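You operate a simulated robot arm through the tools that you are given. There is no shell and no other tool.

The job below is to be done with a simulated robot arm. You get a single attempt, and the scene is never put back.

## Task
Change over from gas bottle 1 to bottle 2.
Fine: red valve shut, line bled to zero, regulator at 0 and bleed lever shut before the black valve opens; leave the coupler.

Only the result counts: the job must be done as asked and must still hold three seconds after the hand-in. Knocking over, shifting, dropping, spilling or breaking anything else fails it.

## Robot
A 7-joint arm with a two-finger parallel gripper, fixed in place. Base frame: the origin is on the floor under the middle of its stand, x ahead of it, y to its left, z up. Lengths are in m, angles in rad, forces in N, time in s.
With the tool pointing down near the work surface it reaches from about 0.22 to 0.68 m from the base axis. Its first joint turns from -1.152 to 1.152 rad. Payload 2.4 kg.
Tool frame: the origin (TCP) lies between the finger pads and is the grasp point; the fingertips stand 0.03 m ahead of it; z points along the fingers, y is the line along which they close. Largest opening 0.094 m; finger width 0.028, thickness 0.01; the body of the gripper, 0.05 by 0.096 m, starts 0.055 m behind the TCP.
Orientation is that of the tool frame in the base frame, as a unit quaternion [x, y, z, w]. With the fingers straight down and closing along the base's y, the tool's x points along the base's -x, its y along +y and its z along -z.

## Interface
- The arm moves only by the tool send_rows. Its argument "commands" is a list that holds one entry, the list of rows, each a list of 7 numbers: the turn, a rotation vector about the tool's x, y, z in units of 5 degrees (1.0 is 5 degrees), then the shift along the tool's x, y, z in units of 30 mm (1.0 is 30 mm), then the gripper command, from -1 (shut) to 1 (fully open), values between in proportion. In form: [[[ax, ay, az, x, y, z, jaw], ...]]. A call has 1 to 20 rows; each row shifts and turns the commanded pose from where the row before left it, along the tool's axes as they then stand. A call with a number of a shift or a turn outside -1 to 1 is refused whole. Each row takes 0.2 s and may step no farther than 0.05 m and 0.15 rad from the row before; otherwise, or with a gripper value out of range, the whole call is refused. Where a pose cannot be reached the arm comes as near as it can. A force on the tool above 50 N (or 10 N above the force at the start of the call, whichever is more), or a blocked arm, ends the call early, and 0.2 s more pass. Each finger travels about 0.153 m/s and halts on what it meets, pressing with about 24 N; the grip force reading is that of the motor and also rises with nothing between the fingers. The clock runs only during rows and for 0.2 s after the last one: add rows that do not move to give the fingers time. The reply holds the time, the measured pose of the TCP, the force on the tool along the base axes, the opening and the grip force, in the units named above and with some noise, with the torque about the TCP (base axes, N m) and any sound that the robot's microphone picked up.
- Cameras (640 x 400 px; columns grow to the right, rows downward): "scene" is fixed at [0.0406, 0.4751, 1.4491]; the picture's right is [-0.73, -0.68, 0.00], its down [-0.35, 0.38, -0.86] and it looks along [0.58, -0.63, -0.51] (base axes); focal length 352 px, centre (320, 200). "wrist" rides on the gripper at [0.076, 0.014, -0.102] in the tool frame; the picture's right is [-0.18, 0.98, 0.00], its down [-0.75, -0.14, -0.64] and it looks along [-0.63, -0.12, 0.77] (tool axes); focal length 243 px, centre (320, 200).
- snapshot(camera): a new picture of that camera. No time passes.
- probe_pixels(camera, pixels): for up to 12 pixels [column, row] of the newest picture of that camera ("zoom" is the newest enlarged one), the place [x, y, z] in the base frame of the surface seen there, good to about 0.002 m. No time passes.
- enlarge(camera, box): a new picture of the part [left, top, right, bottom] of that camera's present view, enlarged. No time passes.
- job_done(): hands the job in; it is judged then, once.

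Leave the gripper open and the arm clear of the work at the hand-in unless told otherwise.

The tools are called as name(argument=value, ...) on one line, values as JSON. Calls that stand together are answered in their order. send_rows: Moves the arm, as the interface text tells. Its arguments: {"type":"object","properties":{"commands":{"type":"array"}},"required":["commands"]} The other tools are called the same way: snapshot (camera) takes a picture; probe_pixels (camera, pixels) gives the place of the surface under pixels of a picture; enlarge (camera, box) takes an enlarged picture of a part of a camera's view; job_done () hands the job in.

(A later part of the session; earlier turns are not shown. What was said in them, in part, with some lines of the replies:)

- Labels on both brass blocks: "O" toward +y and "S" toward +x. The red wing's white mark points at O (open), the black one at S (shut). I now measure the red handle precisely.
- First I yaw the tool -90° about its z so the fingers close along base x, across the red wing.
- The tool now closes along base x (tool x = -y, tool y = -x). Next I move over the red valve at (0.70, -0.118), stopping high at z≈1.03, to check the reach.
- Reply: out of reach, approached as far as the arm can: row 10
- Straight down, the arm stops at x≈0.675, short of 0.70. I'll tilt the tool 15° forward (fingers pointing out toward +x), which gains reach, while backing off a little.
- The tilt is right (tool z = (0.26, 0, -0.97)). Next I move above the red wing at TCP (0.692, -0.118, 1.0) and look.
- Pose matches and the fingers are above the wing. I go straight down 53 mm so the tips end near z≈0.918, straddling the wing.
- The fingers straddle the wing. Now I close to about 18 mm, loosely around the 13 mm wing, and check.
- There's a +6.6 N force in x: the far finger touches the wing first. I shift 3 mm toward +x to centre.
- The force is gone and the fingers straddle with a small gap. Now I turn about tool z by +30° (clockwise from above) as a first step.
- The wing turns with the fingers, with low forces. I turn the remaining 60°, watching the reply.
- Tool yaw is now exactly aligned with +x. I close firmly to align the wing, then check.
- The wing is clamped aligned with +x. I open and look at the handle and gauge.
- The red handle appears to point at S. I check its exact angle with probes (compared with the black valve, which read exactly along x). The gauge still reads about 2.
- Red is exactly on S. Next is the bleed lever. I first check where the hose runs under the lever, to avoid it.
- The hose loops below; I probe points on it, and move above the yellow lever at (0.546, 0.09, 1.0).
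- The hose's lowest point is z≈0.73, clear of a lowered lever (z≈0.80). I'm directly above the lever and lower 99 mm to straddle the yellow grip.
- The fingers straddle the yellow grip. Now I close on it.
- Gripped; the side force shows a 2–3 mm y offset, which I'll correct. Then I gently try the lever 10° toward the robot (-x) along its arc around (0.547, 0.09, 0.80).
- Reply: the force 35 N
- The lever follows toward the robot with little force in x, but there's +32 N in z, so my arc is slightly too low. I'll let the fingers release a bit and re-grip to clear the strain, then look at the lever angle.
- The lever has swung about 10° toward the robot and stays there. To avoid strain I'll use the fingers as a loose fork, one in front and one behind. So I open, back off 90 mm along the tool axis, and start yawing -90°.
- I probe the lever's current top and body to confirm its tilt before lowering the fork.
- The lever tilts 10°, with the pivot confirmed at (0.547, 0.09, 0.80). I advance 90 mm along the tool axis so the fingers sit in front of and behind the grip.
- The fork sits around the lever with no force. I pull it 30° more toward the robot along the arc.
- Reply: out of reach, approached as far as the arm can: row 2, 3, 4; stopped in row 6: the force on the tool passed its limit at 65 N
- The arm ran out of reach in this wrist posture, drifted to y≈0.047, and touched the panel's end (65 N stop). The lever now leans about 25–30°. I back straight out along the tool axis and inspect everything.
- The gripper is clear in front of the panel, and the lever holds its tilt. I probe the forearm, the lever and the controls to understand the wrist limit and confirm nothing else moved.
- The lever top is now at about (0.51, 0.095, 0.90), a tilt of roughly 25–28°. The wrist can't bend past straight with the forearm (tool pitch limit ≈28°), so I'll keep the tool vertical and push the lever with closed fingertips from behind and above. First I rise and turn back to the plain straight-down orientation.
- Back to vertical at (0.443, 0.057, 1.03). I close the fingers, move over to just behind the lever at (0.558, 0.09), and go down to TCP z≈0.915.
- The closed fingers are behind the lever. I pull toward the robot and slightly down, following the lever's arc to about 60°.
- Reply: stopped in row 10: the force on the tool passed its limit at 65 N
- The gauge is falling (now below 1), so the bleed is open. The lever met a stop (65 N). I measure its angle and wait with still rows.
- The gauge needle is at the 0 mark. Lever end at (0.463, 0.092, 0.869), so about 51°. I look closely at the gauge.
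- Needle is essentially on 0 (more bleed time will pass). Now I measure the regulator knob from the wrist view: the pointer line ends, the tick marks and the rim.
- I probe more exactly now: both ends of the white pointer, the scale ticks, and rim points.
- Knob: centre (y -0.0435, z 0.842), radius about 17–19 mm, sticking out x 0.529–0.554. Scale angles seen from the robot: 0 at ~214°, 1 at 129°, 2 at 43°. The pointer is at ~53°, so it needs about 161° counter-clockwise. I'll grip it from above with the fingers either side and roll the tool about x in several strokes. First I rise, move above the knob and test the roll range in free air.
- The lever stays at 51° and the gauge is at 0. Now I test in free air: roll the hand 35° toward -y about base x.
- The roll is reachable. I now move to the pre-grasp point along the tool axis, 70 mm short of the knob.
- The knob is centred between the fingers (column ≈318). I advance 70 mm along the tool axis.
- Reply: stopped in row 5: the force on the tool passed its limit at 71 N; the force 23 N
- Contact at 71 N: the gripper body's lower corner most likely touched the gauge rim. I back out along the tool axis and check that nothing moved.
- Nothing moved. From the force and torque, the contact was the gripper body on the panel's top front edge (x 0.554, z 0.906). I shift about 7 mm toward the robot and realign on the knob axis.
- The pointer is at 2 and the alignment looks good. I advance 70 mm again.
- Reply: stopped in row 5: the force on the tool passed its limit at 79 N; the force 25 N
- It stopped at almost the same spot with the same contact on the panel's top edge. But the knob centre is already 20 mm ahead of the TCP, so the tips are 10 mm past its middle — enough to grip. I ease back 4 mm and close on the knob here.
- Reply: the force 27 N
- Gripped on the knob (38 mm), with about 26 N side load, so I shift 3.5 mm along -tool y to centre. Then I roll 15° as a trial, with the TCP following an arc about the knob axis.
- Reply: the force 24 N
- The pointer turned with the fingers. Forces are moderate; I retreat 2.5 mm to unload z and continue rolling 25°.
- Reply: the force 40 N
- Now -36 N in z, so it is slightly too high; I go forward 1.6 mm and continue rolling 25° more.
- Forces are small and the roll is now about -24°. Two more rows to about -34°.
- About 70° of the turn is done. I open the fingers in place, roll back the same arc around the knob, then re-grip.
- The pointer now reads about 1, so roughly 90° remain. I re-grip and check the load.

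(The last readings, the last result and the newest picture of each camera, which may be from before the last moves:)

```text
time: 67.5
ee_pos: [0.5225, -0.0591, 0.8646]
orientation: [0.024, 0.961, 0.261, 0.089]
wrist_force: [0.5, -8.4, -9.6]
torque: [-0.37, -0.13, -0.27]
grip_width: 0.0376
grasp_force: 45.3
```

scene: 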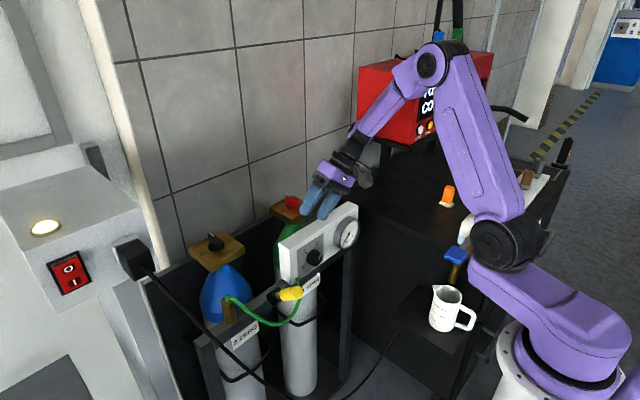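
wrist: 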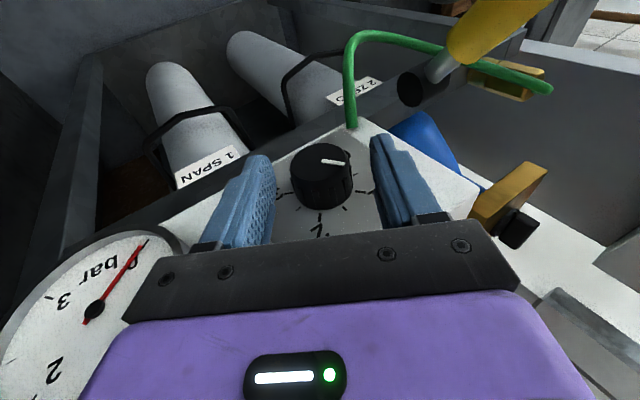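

Light side load only. I shift 1.2 mm and roll 30°.

send_rows(commands=[[[0, 0, 0, 0, -0.04, 0, -0.5], [0.984, 0, -0.179, 0, 0.076, 0, -0.5], [0.984, 0, -0.179, 0, 0.076, 0, -0.5], [0.984, 0, -0.179, 0, 0.076, 0, -0.5], [0.984, 0, -0.179, 0, 0.076, 0, -0.5], [0.984, 0, -0.179, 0, 0.076, 0, -0.5], [0.984, 0, -0.179, 0, 0.076, 0, -0.5], [0, 0, 0, 0, 0, 0, -0.5]]])

```text
time: 69.3
ee_pos: [0.5228, -0.0455, 0.8689]
orientation: [-0.004, 0.996, 0.005, 0.094]
wrist_force: [-13.4, 8.4, 42.0]
torque: [0.25, -0.34, 0.31]
grip_width: 0.0378
grasp_force: 44.9
```

+42 N in z, so I back off 1.8 mm along the tool axis and continue rolling.

send_rows(commands=[[[0, 0, 0, 0.02, 0, -0.06, -0.5], [0, 0, 0, 0, 0, 0, -0.5], [0.984, 0, -0.179, 0, 0.076, 0, -0.5], [0.984, 0, -0.179, 0, 0.076, 0, -0.5], [0.984, 0, -0.179, 0, 0.076, 0, -0.5], [0, 0, 0, 0, 0, 0, -0.5]]])

snapshot(camera="wrist")

```text
time: 70.8
ee_pos: [0.522, -0.0373, 0.8688]
orientation: [-0.014, 0.988, -0.124, 0.092]
wrist_force: [21.3, 7.2, -32.2]
torque: [0.44, -0.09, 0.2]
grip_width: 0.0375
grasp_force: 44.6
```

```text
taken
```

wrist: 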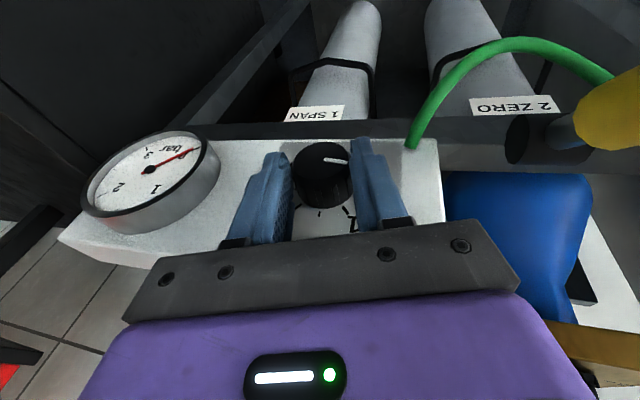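

Now -32 N; I go forward 0.8 mm and roll another 20°.

send_rows(commands=[[[0, 0, 0, -0.01, 0, 0.03, -0.5], [0, 0, 0, 0, 0, 0, -0.5], [0.984, 0, -0.179, 0, 0.076, 0, -0.5], [0.984, 0, -0.179, 0, 0.076, 0, -0.5], [0, 0, 0, 0, 0, 0, -0.5]]])

```text
time: 72.0
ee_pos: [0.522, -0.0328, 0.8658]
orientation: [-0.023, 0.973, -0.209, 0.092]
wrist_force: [-4.0, 23.4, 0.7]
torque: [0.59, 0.11, 0.45]
grip_width: 0.0377
grasp_force: 44.8
```

Now +23 N in y. I shift 2.5 mm that way and roll the last 10° of this stroke.

send_rows(commands=[[[0, 0, 0, 0, 0.08, 0, -0.5], [0.984, 0, -0.179, 0, 0.076, 0, -0.5], [0.984, 0, -0.179, 0, 0.076, 0, -0.5], [0, 0, 0, 0, 0, 0, -0.5]]])

enlarge(camera="wrist", box=[220, 100, 420, 225])

```text
time: 73.0
ee_pos: [0.5223, -0.0291, 0.864]
orientation: [-0.027, 0.951, -0.295, 0.088]
wrist_force: [-6.7, 15.2, 9.3]
torque: [0.15, -0.15, 0.5]
grip_width: 0.0375
grasp_force: 45.1
```

```text
3.20 times, centred on (320, 162) of wrist
```

zoom: 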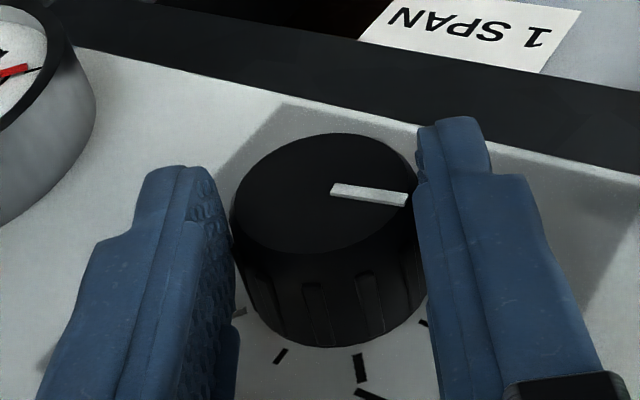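

About 65° more done. I open, roll back 50° in place, and check the pointer.

send_rows(commands=[[[0, 0, 0, 0, 0, 0, 0.28], [0, 0, 0, 0, 0, 0, 0.28], [-0.984, 0, 0.179, 0, -0.076, 0, 0.28], [-0.984, 0, 0.179, 0, -0.076, 0, 0.28], [-0.984, 0, 0.179, 0, -0.076, 0, 0.28], [-0.984, 0, 0.179, 0, -0.076, 0, 0.28], [-0.984, 0, 0.179, 0, -0.076, 0, 0.28], [-0.984, 0, 0.179, 0, -0.076, 0, 0.28], [-0.984, 0, 0.179, 0, -0.076, 0, 0.28], [-0.984, 0, 0.179, 0, -0.076, 0, 0.28], [-0.984, 0, 0.179, 0, -0.076, 0, 0.28], [-0.984, 0, 0.179, 0, -0.076, 0, 0.28], [0, 0, 0, 0, 0, 0, 0.28]]])

enlarge(camera="wrist", box=[220, 100, 420, 225])

enlarge(camera="scene", box=[276, 220, 348, 280])

```text
time: 75.8
ee_pos: [0.5209, -0.0502, 0.869]
orientation: [0.011, 0.987, 0.135, 0.091]
wrist_force: [-0.7, -0.2, -0.1]
torque: [0.02, -0.01, -0.01]
grip_width: 0.0603
grasp_force: 0.1
```

```text
3.20 times, centred on (320, 162) of wrist
```

zoom: 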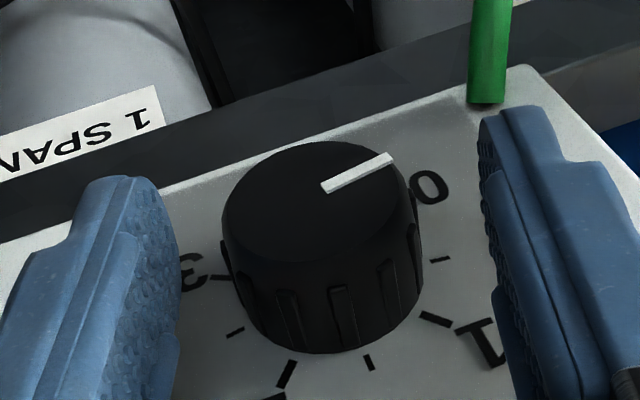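

```text
6.67 times, centred on (312, 250) of scene
```

zoom: 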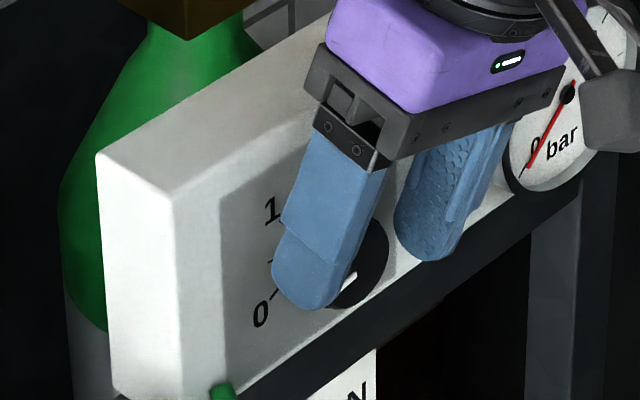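

I measure the pointer angle by probing its ends in the wrist zoom.

enlarge(camera="wrist", box=[270, 130, 390, 205])

probe_pixels(camera="zoom", pixels=[[280, 150], [370, 105], [300, 140], [350, 112], [320, 130]])

```text
5.33 times, centred on (330, 168) of wrist
```

zoom: 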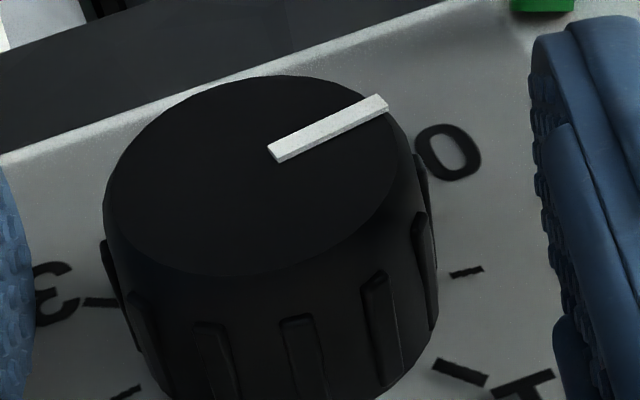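

```text
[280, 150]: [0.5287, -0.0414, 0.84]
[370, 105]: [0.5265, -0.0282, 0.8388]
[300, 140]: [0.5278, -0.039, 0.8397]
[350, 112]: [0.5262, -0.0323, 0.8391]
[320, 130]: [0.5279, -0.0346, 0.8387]
```

Pointer at about 185° and 0 at about 213°, so ~28° remain. I re-grip and roll 25°.

send_rows(commands=[[[0, 0, 0, 0, 0, 0, 0.0], [0, 0, 0, 0, 0, 0, -0.2], [0, 0, 0, 0, 0, 0, -0.4], [0, 0, 0, 0, 0, 0, -0.5], [0, 0, 0, 0, 0, 0, -0.5]]])

send_rows(commands=[[[0.984, 0, -0.179, 0, 0.076, 0, -0.5], [0.984, 0, -0.179, 0, 0.076, 0, -0.5], [0.984, 0, -0.179, 0, 0.076, 0, -0.5], [0.984, 0, -0.179, 0, 0.076, 0, -0.5], [0, 0, 0, 0, 0, 0, -0.5]]])

enlarge(camera="wrist", box=[220, 100, 420, 225])

```text
time: 77.0
ee_pos: [0.5221, -0.0521, 0.8682]
orientation: [0.012, 0.987, 0.133, 0.091]
wrist_force: [-0.3, -14.9, -4.7]
torque: [-0.41, -0.1, -0.32]
grip_width: 0.0376
grasp_force: 44.5
```

```text
time: 78.2
ee_pos: [0.5212, -0.0425, 0.8686]
orientation: [-0.005, 0.995, -0.039, 0.09]
wrist_force: [12.3, -11.3, -23.4]
torque: [-0.14, 0.95, -0.02]
grip_width: 0.0374
grasp_force: 45.1
```

```text
3.20 times, centred on (320, 162) of wrist
```

zoom: 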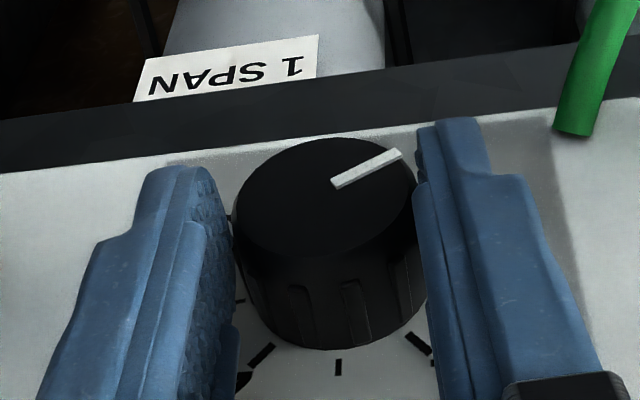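

20° turned; about 8° remain. Small corrections, then roll 8° more, checking for a stop.

send_rows(commands=[[[0, 0, 0, 0, -0.04, 0.02, -0.5], [0, 0, 0, 0, 0, 0, -0.5], [0.787, 0, -0.143, 0, 0.06, 0, -0.5], [0.787, 0, -0.143, 0, 0.06, 0, -0.5], [0, 0, 0, 0, 0, 0, -0.5]]])

enlarge(camera="wrist", box=[270, 130, 390, 205])

probe_pixels(camera="zoom", pixels=[[285, 145], [375, 105], [305, 138], [355, 115]])

```text
time: 79.3
ee_pos: [0.5212, -0.039, 0.869]
orientation: [-0.011, 0.99, -0.109, 0.092]
wrist_force: [-8.5, 0.2, 9.8]
torque: [0.19, 0.8, 0.11]
grip_width: 0.0371
grasp_force: 45.0
```

```text
5.33 times, centred on (330, 168) of wrist
```

zoom: 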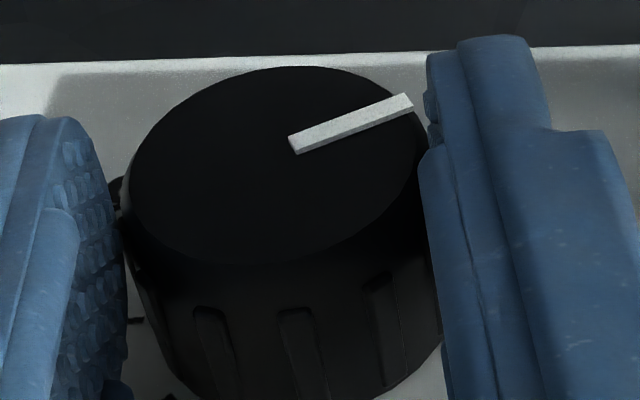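

```text
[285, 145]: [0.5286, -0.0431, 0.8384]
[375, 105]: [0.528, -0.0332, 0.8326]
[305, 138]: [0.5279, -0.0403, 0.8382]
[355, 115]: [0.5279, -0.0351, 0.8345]
```

The pointer is near 210–218°, about at 0. I open, back off along the tool axis, and look at it squarely.

send_rows(commands=[[[0, 0, 0, 0, 0, 0, 0.28], [0, 0, 0, 0, 0, 0, 0.28], [0, 0, 0, 0.2, 0, -1, 0.28], [0, 0, 0, 0.2, 0, -1, 0.28], [0, 0, 0, 0, 0, 0, 0.28]]])

enlarge(camera="wrist", box=[240, 70, 400, 170])

enlarge(camera="scene", box=[284, 230, 348, 280])

```text
time: 80.5
ee_pos: [0.4997, -0.0265, 0.9216]
orientation: [-0.011, 0.99, -0.109, 0.092]
wrist_force: [-0.5, 0.7, 0.7]
torque: [-0.01, 0.03, -0.02]
grip_width: 0.0602
grasp_force: 0.1
```

```text
4.00 times, centred on (320, 120) of wrist
```

zoom: 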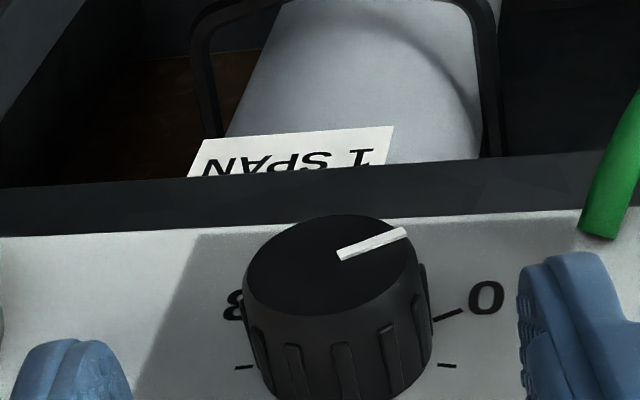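

```text
8.00 times, centred on (316, 255) of scene
```

zoom: 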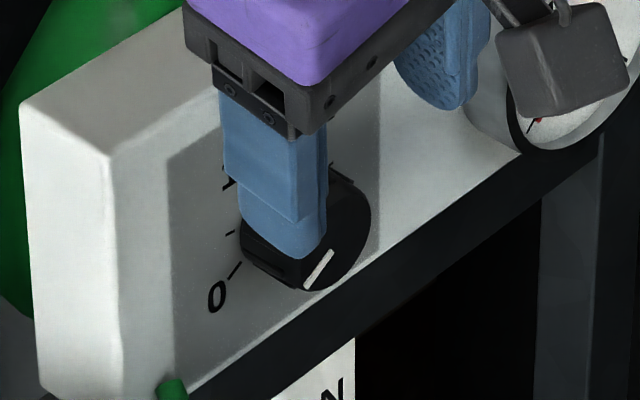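

In the wrist view the pointer's slope matches the 0 tick's slope. I verify with probes on both the pointer and the 0 tick.

enlarge(camera="wrist", box=[290, 115, 370, 165])

probe_pixels(camera="zoom", pixels=[[285, 150], [375, 115], [300, 143], [350, 125], [325, 135], [485, 280], [520, 268], [340, 70], [120, 170], [395, 190], [170, 260], [380, 110]])

```text
8.00 times, centred on (330, 140) of wrist
```

zoom: 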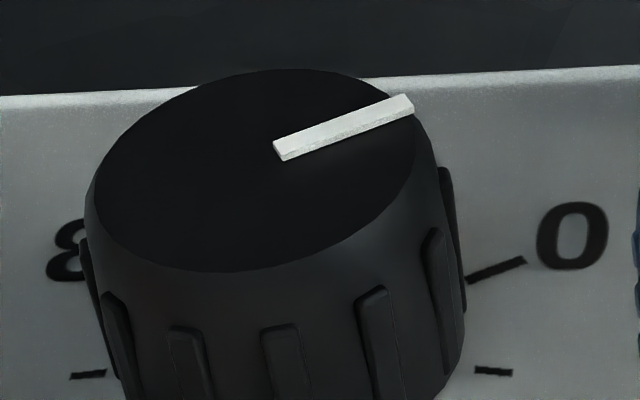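

```text
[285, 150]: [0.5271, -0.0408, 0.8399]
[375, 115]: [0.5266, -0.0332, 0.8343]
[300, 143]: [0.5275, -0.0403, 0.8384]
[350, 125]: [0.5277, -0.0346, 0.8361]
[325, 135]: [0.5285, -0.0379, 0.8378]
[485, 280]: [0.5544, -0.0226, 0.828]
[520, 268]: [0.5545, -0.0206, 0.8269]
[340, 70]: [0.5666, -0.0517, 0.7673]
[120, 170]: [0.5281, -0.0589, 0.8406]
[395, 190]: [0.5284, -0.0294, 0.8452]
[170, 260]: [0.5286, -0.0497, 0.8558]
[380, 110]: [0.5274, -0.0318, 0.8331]
```

The pointer is at about 214° against the 0 tick's 212.5°, so the regulator is at 0. Next I shut the bleed lever by pushing it back upright from the front. I retreat, straighten the tool and move in front of the lever at (0.425, 0.09).

send_rows(commands=[[[0, 0, 0, 0, 0, -1, 0.28], [0, 0, 0, 0, 0, -1, 0.28], [-0.627, 0.529, 0.063, 0, 0, 0, -1], [-0.627, 0.529, 0.063, 0, 0, 0, -1], [-0.627, 0.529, 0.063, 0, 0, 0, -1], [-0.627, 0.529, 0.063, 0, 0, 0, -1], [0, 0, 0, 0.53, 0.864, 0, -1], [0, 0, 0, 0.53, 0.864, 0, -1], [0, 0, 0, 0.53, 0.864, 0, -1], [0, 0, 0, 0.53, 0.864, 0, -1], [0, 0, 0, 0, 0, 0, -1]]])

enlarge(camera="scene", box=[216, 200, 376, 310])

snapshot(camera="wrist")

```text
time: 83.0
ee_pos: [0.4224, 0.0907, 0.9832]
orientation: [0.0, 1.0, 0.001, 0.0]
wrist_force: [0.4, -0.2, -1.2]
torque: [-0.02, -0.01, 0.0]
grip_width: 0.0
grasp_force: 24.4
```

```text
3.64 times, centred on (296, 255) of scene
```

zoom: 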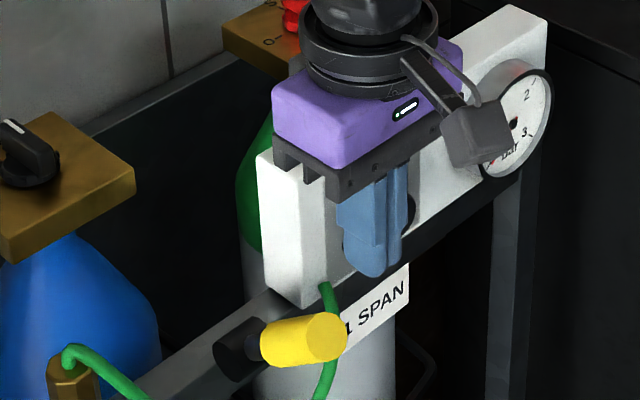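

```text
taken
```

wrist: 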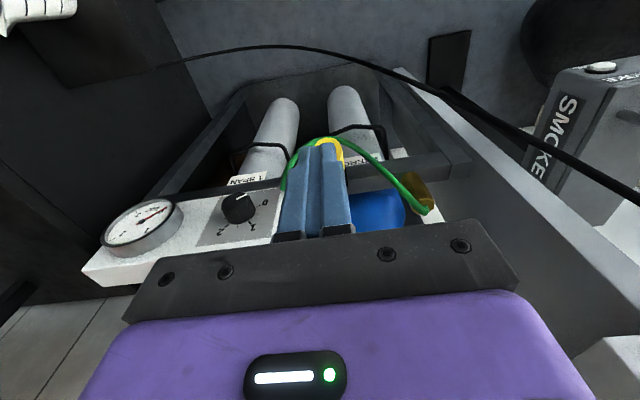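

Before lowering, I check the black cable that arcs in front and the gauge reading.

probe_pixels(camera="wrist", pixels=[[200, 60], [280, 47], [340, 55], [400, 73], [450, 93], [500, 122], [560, 156], [620, 195]])

enlarge(camera="wrist", box=[90, 180, 290, 290])

```text
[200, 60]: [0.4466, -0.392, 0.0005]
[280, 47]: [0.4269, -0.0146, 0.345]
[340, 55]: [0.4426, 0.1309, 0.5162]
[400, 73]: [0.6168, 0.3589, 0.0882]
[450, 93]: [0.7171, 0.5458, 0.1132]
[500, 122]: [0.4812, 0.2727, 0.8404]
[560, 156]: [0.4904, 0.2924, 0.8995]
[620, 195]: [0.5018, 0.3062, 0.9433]
```

```text
3.20 times, centred on (190, 235) of wrist
```

zoom: 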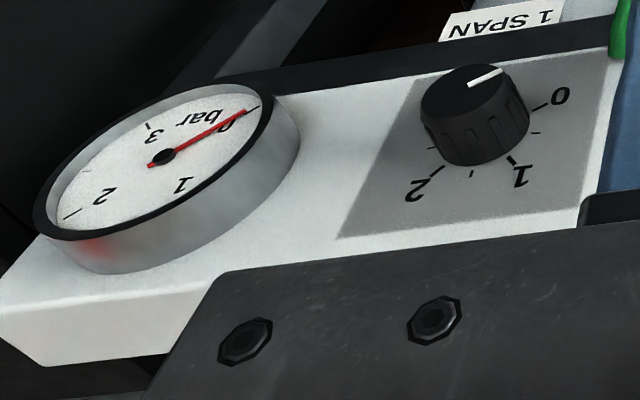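

Gauge at 0, regulator at 0, and the cable is well clear. I lower the closed fingers in front of the lever to TCP z≈0.877.

send_rows(commands=[[[0, 0, 0, 0, 0, 0.88, -1], [0, 0, 0, 0, 0, 0.88, -1], [0, 0, 0, 0, 0, 0.88, -1], [0, 0, 0, 0, 0, 0.88, -1], [0, 0, 0, 0, 0, 0, -1]]])

enlarge(camera="scene", box=[216, 210, 376, 310])

```text
time: 84.2
ee_pos: [0.4232, 0.089, 0.8779]
orientation: [0.001, 1.0, 0.001, -0.002]
wrist_force: [0.1, 0.9, -0.5]
torque: [-0.01, 0.01, 0.02]
grip_width: 0.0001
grasp_force: 23.9
```

```text
4.00 times, centred on (296, 260) of scene
```

zoom: 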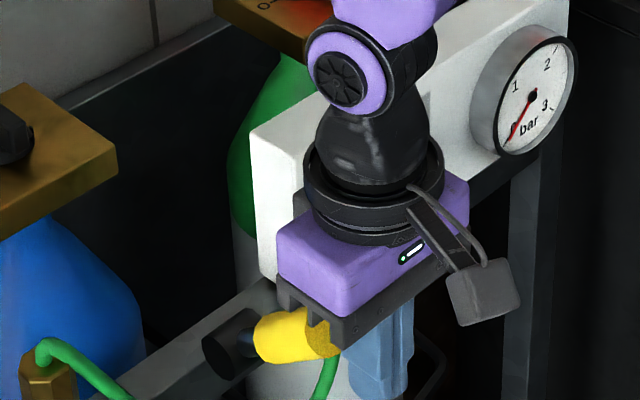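

In position. I push toward +x in small steps.

send_rows(commands=[[[0, 0, 0, -0.4, 0, 0, -1], [0, 0, 0, -0.4, 0, 0, -1], [0, 0, 0, -0.4, 0, 0, -1], [0, 0, 0, -0.3, 0, 0, -1], [0, 0, 0, -0.3, 0, 0, -1], [0, 0, 0, -0.3, 0, 0, -1], [0, 0, 0, 0, 0, 0, -1]]])

enlarge(camera="scene", box=[216, 210, 376, 310])

```text
time: 84.8
ee_pos: [0.4352, 0.089, 0.8771]
orientation: [-0.002, 1.0, -0.002, -0.017]
wrist_force: [-8.9, 0.5, 4.7]
torque: [0.0, -0.07, 0.02]
grip_width: 0.0
grasp_force: 23.8
stopped in row 3: the force on the tool passed its limit at 64 N (the readings are from after the stop); the commanded pose is now the measured one
```

```text
4.00 times, centred on (296, 260) of scene
```

zoom: 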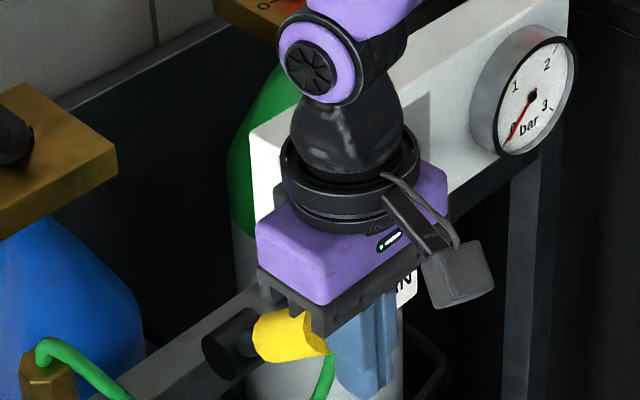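

Pushing purely in x jams by friction on the lever's end. I'll push along the lever's arc instead (forward and up together), so the contact doesn't slide.

send_rows(commands=[[[0, 0, 0, -0.137, 0, -0.139, -1], [0, 0, 0, -0.137, 0, -0.139, -1], [0, 0, 0, -0.137, 0, -0.139, -1], [0, 0, 0, -0.137, 0, -0.139, -1], [0, 0, 0, -0.117, 0, -0.108, -1], [0, 0, 0, -0.117, 0, -0.108, -1], [0, 0, 0, -0.117, 0, -0.108, -1], [0, 0, 0, -0.117, 0, -0.108, -1], [0, 0, 0, 0, 0, 0, -1]]])

enlarge(camera="scene", box=[216, 210, 376, 310])

```text
time: 86.8
ee_pos: [0.4698, 0.0906, 0.9059]
orientation: [-0.002, 1.0, -0.002, -0.013]
wrist_force: [0.0, -0.3, -0.2]
torque: [-0.02, 0.0, 0.01]
grip_width: 0.0001
grasp_force: 23.9
```

```text
4.00 times, centred on (296, 260) of scene
```

zoom: 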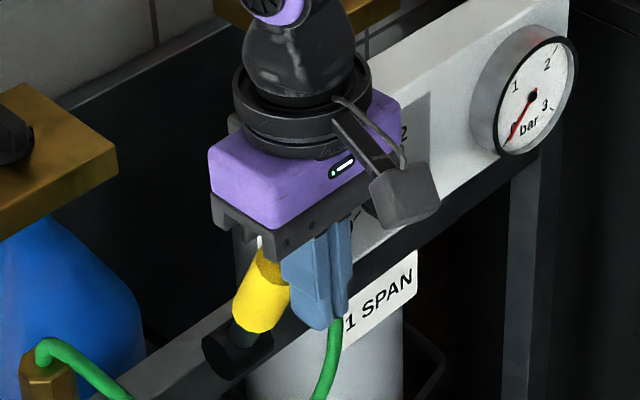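

The lever is rising nicely with no load. I continue along the arc to upright.

send_rows(commands=[[[0, 0, 0, -0.132, 0, -0.123, -1], [0, 0, 0, -0.132, 0, -0.123, -1], [0, 0, 0, -0.132, 0, -0.123, -1], [0, 0, 0, -0.147, 0, -0.062, -1], [0, 0, 0, -0.147, 0, -0.062, -1], [0, 0, 0, -0.147, 0, -0.062, -1], [0, 0, 0, -0.147, 0, -0.062, -1], [0, 0, 0, -0.13, 0, -0.03, -1], [0, 0, 0, -0.13, 0, -0.03, -1], [0, 0, 0, -0.13, 0, -0.03, -1], [0, 0, 0, 0, 0, 0, -1]]])

enlarge(camera="scene", box=[216, 210, 376, 310])

```text
time: 89.2
ee_pos: [0.5098, 0.0906, 0.9263]
orientation: [-0.002, 1.0, -0.002, -0.015]
wrist_force: [-2.0, -0.5, 0.5]
torque: [-0.02, 0.02, -0.02]
grip_width: 0.0
grasp_force: 23.3
```

```text
4.00 times, centred on (296, 260) of scene
```

zoom: 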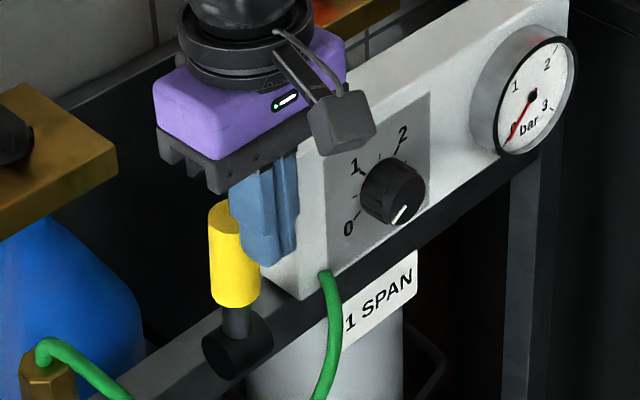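

The lever is nearly upright, so I push the last few millimetres slowly until it meets its stop.

send_rows(commands=[[[0, 0, 0, -0.08, 0, -0.01, -1], [0, 0, 0, -0.08, 0, -0.01, -1], [0, 0, 0, -0.08, 0, 0, -1], [0, 0, 0, 0, 0, 0, -1]]])

enlarge(camera="scene", box=[236, 245, 300, 310])

probe_pixels(camera="zoom", pixels=[[330, 160], [330, 250], [330, 290], [310, 200], [340, 330]])

```text
time: 90.2
ee_pos: [0.5171, 0.0918, 0.9259]
orientation: [-0.001, 1.0, -0.002, -0.015]
wrist_force: [-0.6, 0.1, 0.0]
torque: [0.03, -0.02, -0.02]
grip_width: 0.0
grasp_force: 24.4
```

```text
6.15 times, centred on (268, 278) of scene
```

zoom: 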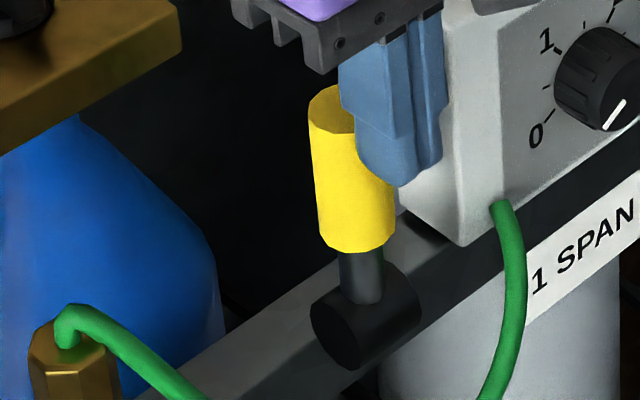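

```text
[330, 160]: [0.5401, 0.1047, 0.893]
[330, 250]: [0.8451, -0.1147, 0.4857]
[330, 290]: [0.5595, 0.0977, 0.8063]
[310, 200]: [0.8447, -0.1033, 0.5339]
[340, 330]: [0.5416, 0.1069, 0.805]
```

I probe the lever's front surface at a few heights to measure how upright it is (originally x≈0.532–0.534 throughout).

probe_pixels(camera="zoom", pixels=[[335, 130], [335, 160], [340, 200], [345, 235], [355, 200], [355, 230], [370, 235], [320, 95], [330, 100]])

```text
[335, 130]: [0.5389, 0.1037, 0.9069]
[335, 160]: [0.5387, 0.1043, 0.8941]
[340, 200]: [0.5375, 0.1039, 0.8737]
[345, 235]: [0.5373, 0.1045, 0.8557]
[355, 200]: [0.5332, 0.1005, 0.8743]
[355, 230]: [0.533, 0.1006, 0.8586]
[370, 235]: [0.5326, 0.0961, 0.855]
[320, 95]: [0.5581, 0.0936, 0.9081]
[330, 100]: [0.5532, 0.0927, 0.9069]
```

The lever's front face is at x≈0.533, the same as at the start, i.e. vertical. I nudge 2 mm more to confirm it's against the stop.

send_rows(commands=[[[0, 0, 0, -0.05, 0, 0, -1], [0, 0, 0, -0.03, 0, 0, -1], [0, 0, 0, 0, 0, 0, -1]]])

```text
time: 91.0
ee_pos: [0.5172, 0.0908, 0.9246]
orientation: [-0.002, 1.0, -0.003, -0.017]
wrist_force: [-12.7, -0.2, 6.3]
torque: [-0.05, 0.18, 0.04]
grip_width: 0.0
grasp_force: 23.7
```

It resists with 12.7 N and did not advance. One more small nudge to distinguish friction from the stop.

send_rows(commands=[[[0, 0, 0, -0.06, 0, 0, -1], [0, 0, 0, 0, 0, 0, -1], [0, 0, 0, 0, 0, 0, -1]]])

enlarge(camera="scene", box=[236, 245, 300, 310])

probe_pixels(camera="zoom", pixels=[[335, 130], [335, 160], [340, 200], [345, 235], [355, 200], [355, 230], [370, 235]])

```text
time: 91.8
ee_pos: [0.5176, 0.0906, 0.925]
orientation: [-0.003, 1.0, -0.003, -0.021]
wrist_force: [-26.4, -2.1, 9.2]
torque: [0.08, 0.28, -0.06]
grip_width: 0.0001
grasp_force: 23.9
```

```text
6.15 times, centred on (268, 278) of scene
```

zoom: 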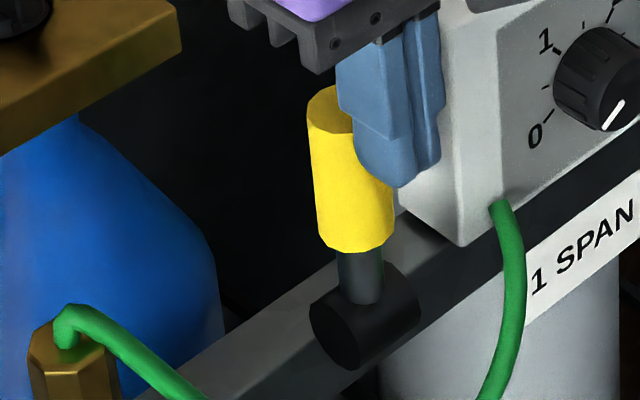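

```text
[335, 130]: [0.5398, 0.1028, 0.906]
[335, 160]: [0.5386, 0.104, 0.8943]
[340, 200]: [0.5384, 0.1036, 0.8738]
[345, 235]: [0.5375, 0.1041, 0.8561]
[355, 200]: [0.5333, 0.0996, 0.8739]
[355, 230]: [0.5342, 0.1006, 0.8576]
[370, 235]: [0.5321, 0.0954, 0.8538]
```

26 N without any movement: the lever is on its shut stop. I back off, rise, and pitch the tool about 15° for the black valve.

send_rows(commands=[[[0, 0, 0, 0.3, 0, 0, -1], [0, 0, 0, 0.5, 0, 0, -1], [0, 0, 0, 0, 0, -0.9, -1], [0, 0, 0, 0, 0, -0.9, -1], [0, 0, 0, 0, 0, -0.9, -1], [0, 0, 0, 0, 0, -0.9, -1], [0, -1, 0, 0, 0, 0, 0.0], [0, -1, 0, 0, 0, 0, 0.2], [0, -1, 0, 0, 0, 0, 0.2], [0, -0.45, 0, 0, 0, 0, 0.2], [0, 0, 0, 0, 0, 0, 0.2]]])

enlarge(camera="scene", box=[216, 210, 376, 310])

enlarge(camera="scene", box=[284, 230, 348, 280])

```text
time: 94.2
ee_pos: [0.5028, 0.0927, 1.0345]
orientation: [-0.002, 0.991, -0.002, 0.135]
wrist_force: [0.2, 0.8, -0.1]
torque: [0.02, 0.0, 0.01]
grip_width: 0.0563
grasp_force: 0.0
```

```text
4.00 times, centred on (296, 260) of scene
```

zoom: 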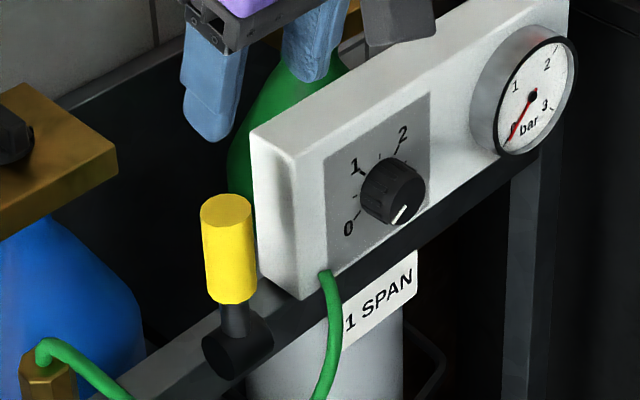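

```text
8.00 times, centred on (316, 255) of scene
```

zoom: 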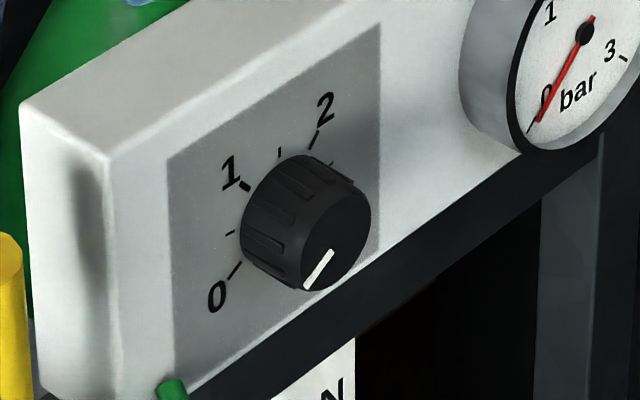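

I compare the lever with the starting picture using the same crop, and probe its top.

enlarge(camera="scene", box=[216, 250, 312, 310])

probe_pixels(camera="zoom", pixels=[[380, 70], [350, 70], [410, 70], [380, 120], [380, 160], [395, 215], [395, 250]])

```text
6.67 times, centred on (264, 280) of scene
```

zoom: 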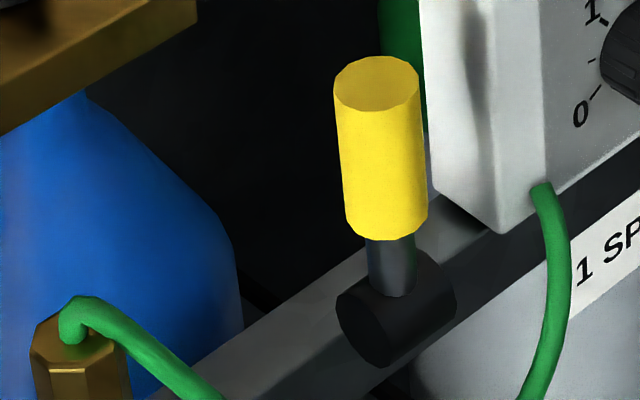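

```text
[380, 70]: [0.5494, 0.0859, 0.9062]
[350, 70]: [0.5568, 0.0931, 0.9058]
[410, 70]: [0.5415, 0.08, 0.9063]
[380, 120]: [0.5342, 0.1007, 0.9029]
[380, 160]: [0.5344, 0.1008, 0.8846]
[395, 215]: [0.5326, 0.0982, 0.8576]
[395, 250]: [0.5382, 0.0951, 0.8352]
```

The lever is pixel-identical to its original shut position. Red is on S, the line at 0, the regulator at 0 and the bleed shut. Now the black valve: I move above it at TCP (0.6935, 0.142, 1.0).

send_rows(commands=[[[0, 0, 0, -0.831, 0.235, 0.402, 0.2], [0, 0, 0, -0.831, 0.235, 0.402, 0.2], [0, 0, 0, -0.831, 0.235, 0.402, 0.2], [0, 0, 0, -0.831, 0.235, 0.402, 0.2], [0, 0, 0, -0.831, 0.235, 0.402, 0.2], [0, 0, 0, -0.831, 0.235, 0.402, 0.2], [0, 0, 0, -0.831, 0.235, 0.402, 0.2], [0, 0, 0, 0, 0, 0, 0.2], [0, 0, 0, 0, 0, 0, 0.2]]])

snapshot(camera="wrist")

enlarge(camera="scene", box=[160, 190, 288, 270])

```text
time: 96.2
ee_pos: [0.6922, 0.1392, 1.0003]
orientation: [-0.001, 0.991, -0.002, 0.135]
wrist_force: [-0.4, -0.5, -0.5]
torque: [-0.03, 0.01, 0.01]
grip_width: 0.0562
grasp_force: 0.0
```

```text
taken
```

wrist: 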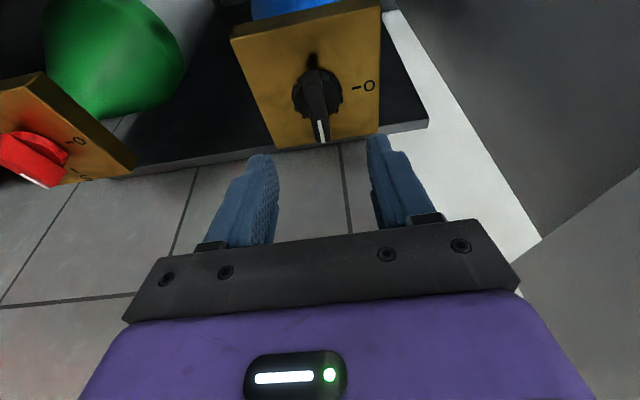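

```text
5.00 times, centred on (224, 230) of scene
```

zoom: 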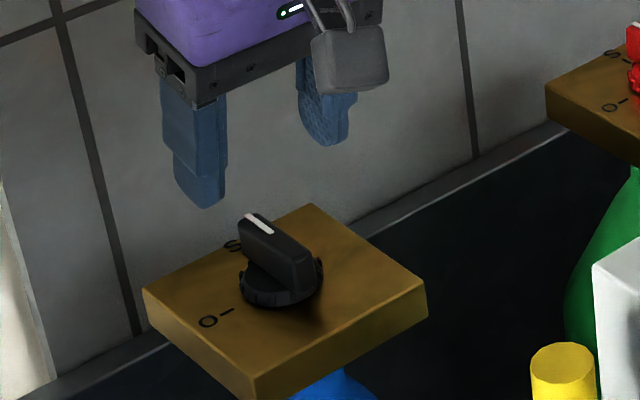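

Aligned above the wing. I descend 52 mm.

send_rows(commands=[[[0, 0, 0, 0.14, 0.02, 0.56, 0.2], [0, 0, 0, 0.14, 0.02, 0.56, 0.2], [0, 0, 0, 0.14, 0.02, 0.56, 0.2], [0, 0, 0, 0, 0, 0, 0.2], [0, 0, 0, 0, 0, 0, 0.2]]])

send_rows(commands=[[[0, 0, 0, 0, 0, 0, -0.3], [0, 0, 0, 0, 0, 0, -0.62], [0, 0, 0, 0, 0, 0, -0.62], [0, 0, 0, 0, 0, 0, -0.62]]])

snapshot(camera="wrist")

enlarge(camera="scene", box=[176, 210, 256, 260])

```text
time: 97.4
ee_pos: [0.6904, 0.1401, 0.9475]
orientation: [-0.001, 0.991, -0.001, 0.134]
wrist_force: [-0.8, -0.4, -0.1]
torque: [0.0, 0.0, 0.0]
grip_width: 0.0563
grasp_force: 0.0
```

```text
time: 98.4
ee_pos: [0.6903, 0.1407, 0.9483]
orientation: [-0.002, 0.991, -0.002, 0.134]
wrist_force: [0.2, -0.5, 0.7]
torque: [0.0, 0.03, -0.02]
grip_width: 0.018
grasp_force: 0.1
```

```text
taken
```

wrist: 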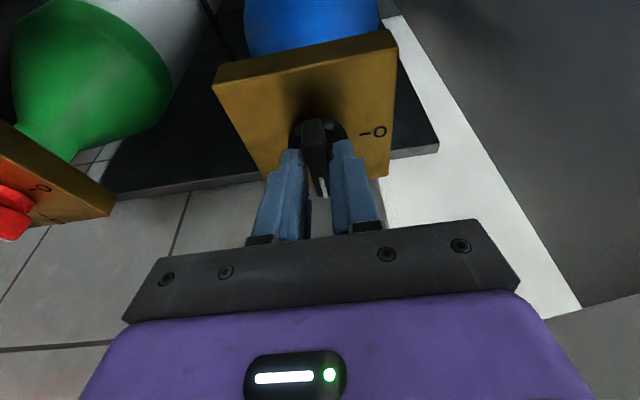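

```text
8.00 times, centred on (216, 235) of scene
```

zoom: 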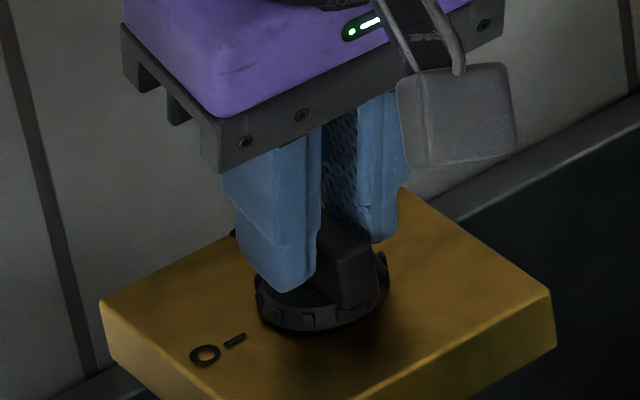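

The fingers are around the black wing without force. I shift 3 mm toward +x to centre, then turn -30° about tool z (counter-clockwise from above, toward O).

send_rows(commands=[[[0, 0, 0, -0.097, 0, 0.027, -0.62], [0, 0, 0, 0, 0, 0, -0.62], [0, 0, -0.75, 0, 0, 0, -0.62], [0, 0, -0.75, 0, 0, 0, -0.62], [0, 0, -0.75, 0, 0, 0, -0.62], [0, 0, -0.75, 0, 0, 0, -0.62], [0, 0, -0.75, 0, 0, 0, -0.62], [0, 0, -0.75, 0, 0, 0, -0.62], [0, 0, -0.75, 0, 0, 0, -0.62], [0, 0, -0.75, 0, 0, 0, -0.62], [0, 0, 0, 0, 0, 0, -0.62]]])

enlarge(camera="scene", box=[176, 210, 256, 260])

```text
time: 100.8
ee_pos: [0.6968, 0.1409, 0.9479]
orientation: [-0.258, 0.957, -0.037, 0.13]
wrist_force: [-0.5, 0.5, 0.0]
torque: [-0.04, -0.03, -0.01]
grip_width: 0.0181
grasp_force: 0.1
```

```text
8.00 times, centred on (216, 235) of scene
```

zoom: 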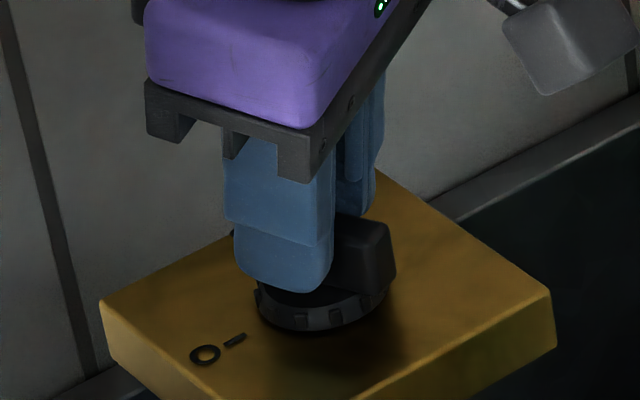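

It turns freely. I continue the remaining 60°.

send_rows(commands=[[[0, 0, -0.75, 0, 0, 0, -0.62], [0, 0, -0.75, 0, 0, 0, -0.62], [0, 0, -0.75, 0, 0, 0, -0.62], [0, 0, -0.75, 0, 0, 0, -0.62], [0, 0, -0.75, 0, 0, 0, -0.62], [0, 0, -0.75, 0, 0, 0, -0.62], [0, 0, -0.75, 0, 0, 0, -0.62], [0, 0, -0.75, 0, 0, 0, -0.62], [0, 0, -0.75, 0, 0, 0, -0.62], [0, 0, -0.75, 0, 0, 0, -0.62], [0, 0, -0.75, 0, 0, 0, -0.62], [0, 0, -0.75, 0, 0, 0, -0.62], [0, 0, -0.75, 0, 0, 0, -0.62], [0, 0, -0.75, 0, 0, 0, -0.62], [0, 0, -0.75, 0, 0, 0, -0.62], [0, 0, -0.75, 0, 0, 0, -0.62], [0, 0, 0, 0, 0, 0, -0.62]]])

enlarge(camera="scene", box=[176, 210, 256, 260])

snapshot(camera="wrist")

```text
time: 104.4
ee_pos: [0.6977, 0.1419, 0.9461]
orientation: [0.703, -0.698, 0.098, -0.094]
wrist_force: [-2.8, -0.3, -0.2]
torque: [-0.05, 0.08, -0.06]
grip_width: 0.0197
grasp_force: 2.3
```

```text
8.00 times, centred on (216, 235) of scene
```

zoom: 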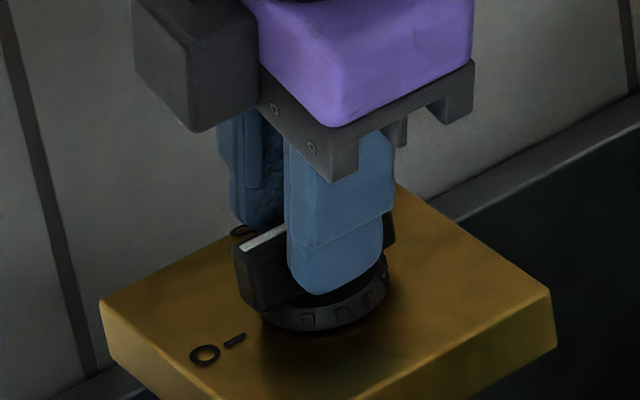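

```text
taken
```

wrist: 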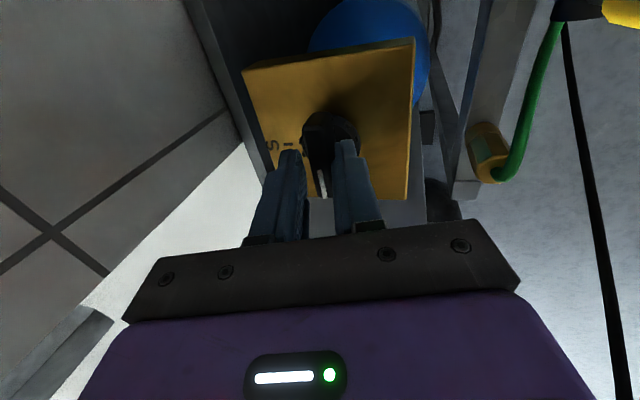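

The tool is at 90°. The wing may lag slightly, so I close firmly to align it with the fingers, then check its angle.

send_rows(commands=[[[0, 0, 0, 0, 0, 0, -0.68], [0, 0, 0, 0, 0, 0, -0.75], [0, 0, 0, 0, 0, 0, -0.75], [0, 0, 0, 0, 0, 0, -0.75]]])

enlarge(camera="scene", box=[176, 210, 256, 260])

probe_pixels(camera="zoom", pixels=[[245, 248], [265, 240], [280, 232], [245, 280], [260, 285], [275, 280], [285, 275], [390, 230], [260, 260], [280, 255]])

```text
time: 105.4
ee_pos: [0.6944, 0.1424, 0.9458]
orientation: [0.702, -0.699, 0.096, -0.093]
wrist_force: [-12.8, -2.8, 1.3]
torque: [-0.27, 0.43, -0.06]
grip_width: 0.0189
grasp_force: 5.9
```

```text
8.00 times, centred on (216, 235) of scene
```

zoom: 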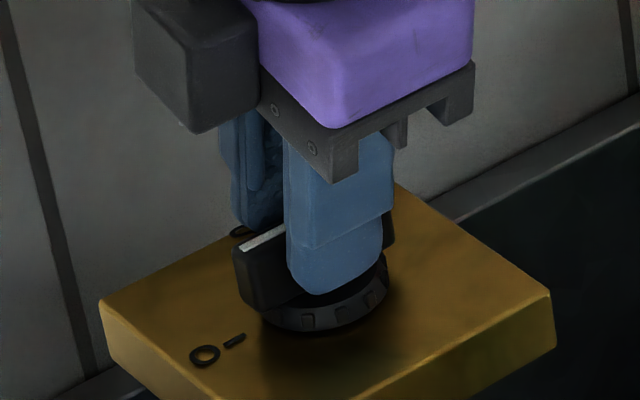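

```text
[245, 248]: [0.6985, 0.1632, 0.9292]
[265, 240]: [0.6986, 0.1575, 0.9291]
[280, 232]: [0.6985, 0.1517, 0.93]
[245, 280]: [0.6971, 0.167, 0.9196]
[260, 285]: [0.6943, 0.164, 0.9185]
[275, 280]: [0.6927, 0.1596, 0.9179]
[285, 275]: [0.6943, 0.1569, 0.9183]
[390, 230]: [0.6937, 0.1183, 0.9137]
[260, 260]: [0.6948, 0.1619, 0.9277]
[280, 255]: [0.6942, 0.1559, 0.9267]
```

The wing's side face is at x≈0.694 along its whole length, so it points to +y (O) within 1°. I open and retreat along the tool axis.

send_rows(commands=[[[0, 0, 0, 0, 0.05, 0, -0.5], [0, 0, 0, 0, 0, 0, 0.2], [0, 0, 0, 0, 0, 0, 0.2], [0, 0, 0, 0, 0, 0, 0.2], [0, 0, 0, 0, 0, -0.6, 0.2], [0, 0, 0, 0, 0, -0.9, 0.2], [0, 0, 0, 0, 0, -0.9, 0.2], [0, 0, 0, 0, 0, 0, 0.2]]])

enlarge(camera="scene", box=[184, 224, 248, 264])

probe_pixels(camera="zoom", pixels=[[250, 160], [270, 200], [360, 150], [300, 200], [340, 180], [260, 180], [380, 140], [320, 140], [280, 150]])

enlarge(camera="scene", box=[216, 180, 376, 310])

```text
time: 107.2
ee_pos: [0.6724, 0.1438, 1.0169]
orientation: [0.702, -0.699, 0.097, -0.094]
wrist_force: [-0.1, 0.5, -0.2]
torque: [-0.04, 0.02, 0.0]
grip_width: 0.0564
grasp_force: 0.1
```

```text
10.00 times, centred on (216, 244) of scene
```

zoom: 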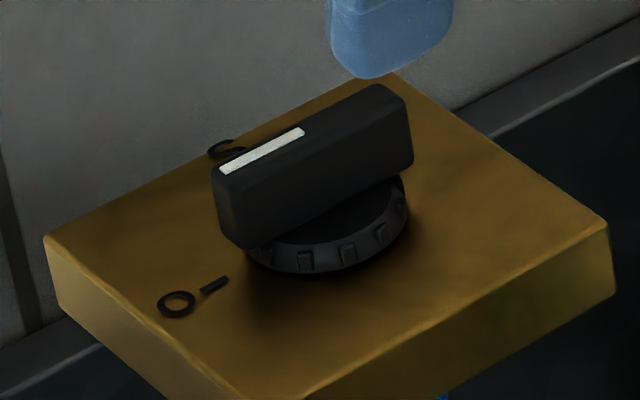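

```text
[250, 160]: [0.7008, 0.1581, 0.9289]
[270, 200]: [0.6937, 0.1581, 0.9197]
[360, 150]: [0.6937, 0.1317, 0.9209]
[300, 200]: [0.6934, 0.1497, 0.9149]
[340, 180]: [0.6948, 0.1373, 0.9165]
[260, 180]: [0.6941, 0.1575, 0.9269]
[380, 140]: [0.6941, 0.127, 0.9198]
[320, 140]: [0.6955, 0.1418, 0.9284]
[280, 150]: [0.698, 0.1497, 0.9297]
```

```text
3.08 times, centred on (296, 245) of scene
```

zoom: 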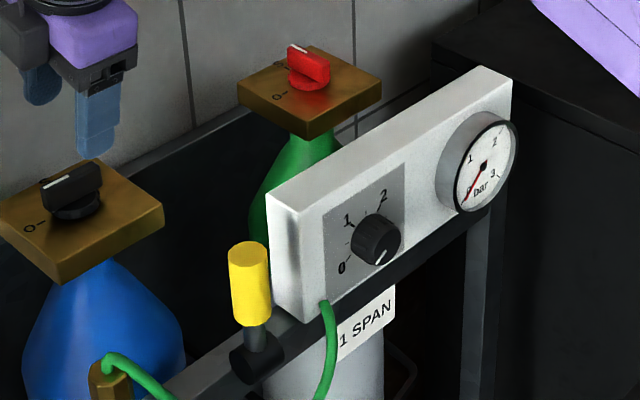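

Black is on O (side face x≈0.694 throughout), red on S, the lever upright, the knob at 0 and the gauge at 0. I raise the arm clear with the gripper open.

send_rows(commands=[[[0, 0, 0, 0, 0, -1, 1], [0, 0, 0, 0, 0, -1, 1], [0, 0, 0, 0, 0, -1, 1], [0, 0, 0, 0, 0, -1, 1], [-1, 0, 0, 0.3, 0.8, -0.5, 1], [-1, 0, 0, 0.3, 0.8, -0.5, 1], [-1, 0, 0, 0.3, 0.8, -0.5, 1], [0, 0, 0, 0.3, 0.8, -0.3, 1], [0, 0, 0, 0.3, 0.8, -0.3, 1], [0, 0, 0, 0.3, 0.8, 0, 1], [0, 0, 0, 0, 0, 0, 1]]])

snapshot(camera="scene")

enlarge(camera="scene", box=[332, 210, 364, 250])

enlarge(camera="scene", box=[264, 186, 328, 226])

enlarge(camera="scene", box=[216, 230, 344, 310])

```text
time: 109.6
ee_pos: [0.492, 0.089, 1.1785]
orientation: [0.709, -0.706, 0.004, -0.001]
wrist_force: [-0.2, -0.1, -0.7]
torque: [0.0, 0.02, 0.02]
grip_width: 0.094
grasp_force: 0.0
```

```text
taken
```

scene: 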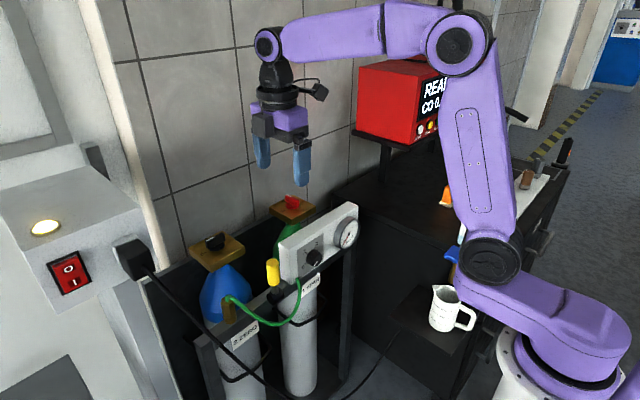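

```text
10.00 times, centred on (348, 230) of scene
```

zoom: 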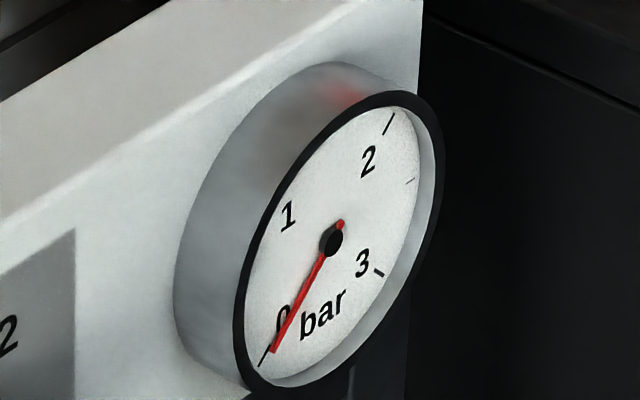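

```text
10.00 times, centred on (296, 206) of scene
```

zoom: 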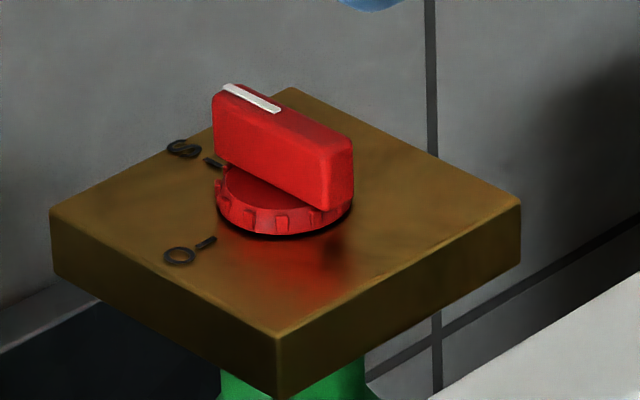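

```text
5.00 times, centred on (280, 270) of scene
```

zoom: 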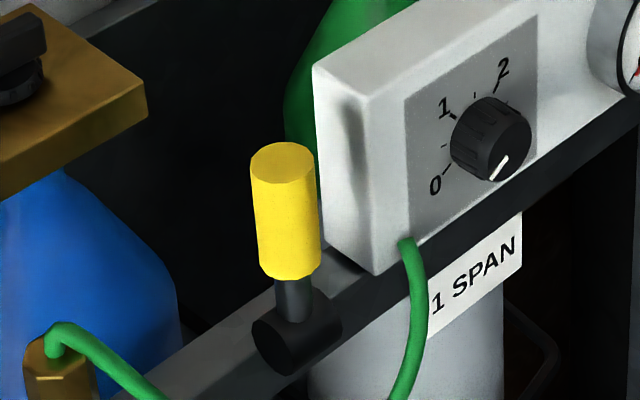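

Everything reads as asked: red on S, gauge on 0, regulator on 0, bleed lever upright and shut, black on O, coupler and hose untouched. The gripper is open and the arm is clear. I hand the job in.

job_done()

```text
The job is handed in.
```

The changeover from gas bottle 1 to bottle 2 is done, and I handed the job in. The tool only confirmed that it was handed in, not whether it passed.

I worked in the order you asked:

1. **Red valve:** turned to S (shut).
2. **Line:** bled through the yellow lever until the gauge read 0.
3. **Regulator:** turned from about 2 down to 0. The pointer is within about 2° of the mark.
4. **Bleed lever:** pushed back to its shut stop, exactly where it started.
5. **Black valve:** opened to O last.

After the black valve opened, the gauge still read 0. I left the coupler and hose alone.

- **Contacts with the panel:** the arm touched the white regulator panel three times while working, stopping at 65, 71 and 79 N. I checked afterwards and saw nothing shifted or damaged.
- **Contacts with the lever:** two more force stops, at about 65 N each, were against the bleed lever. It ended in its original shut position.

The arm is clear of the work with the gripper open.
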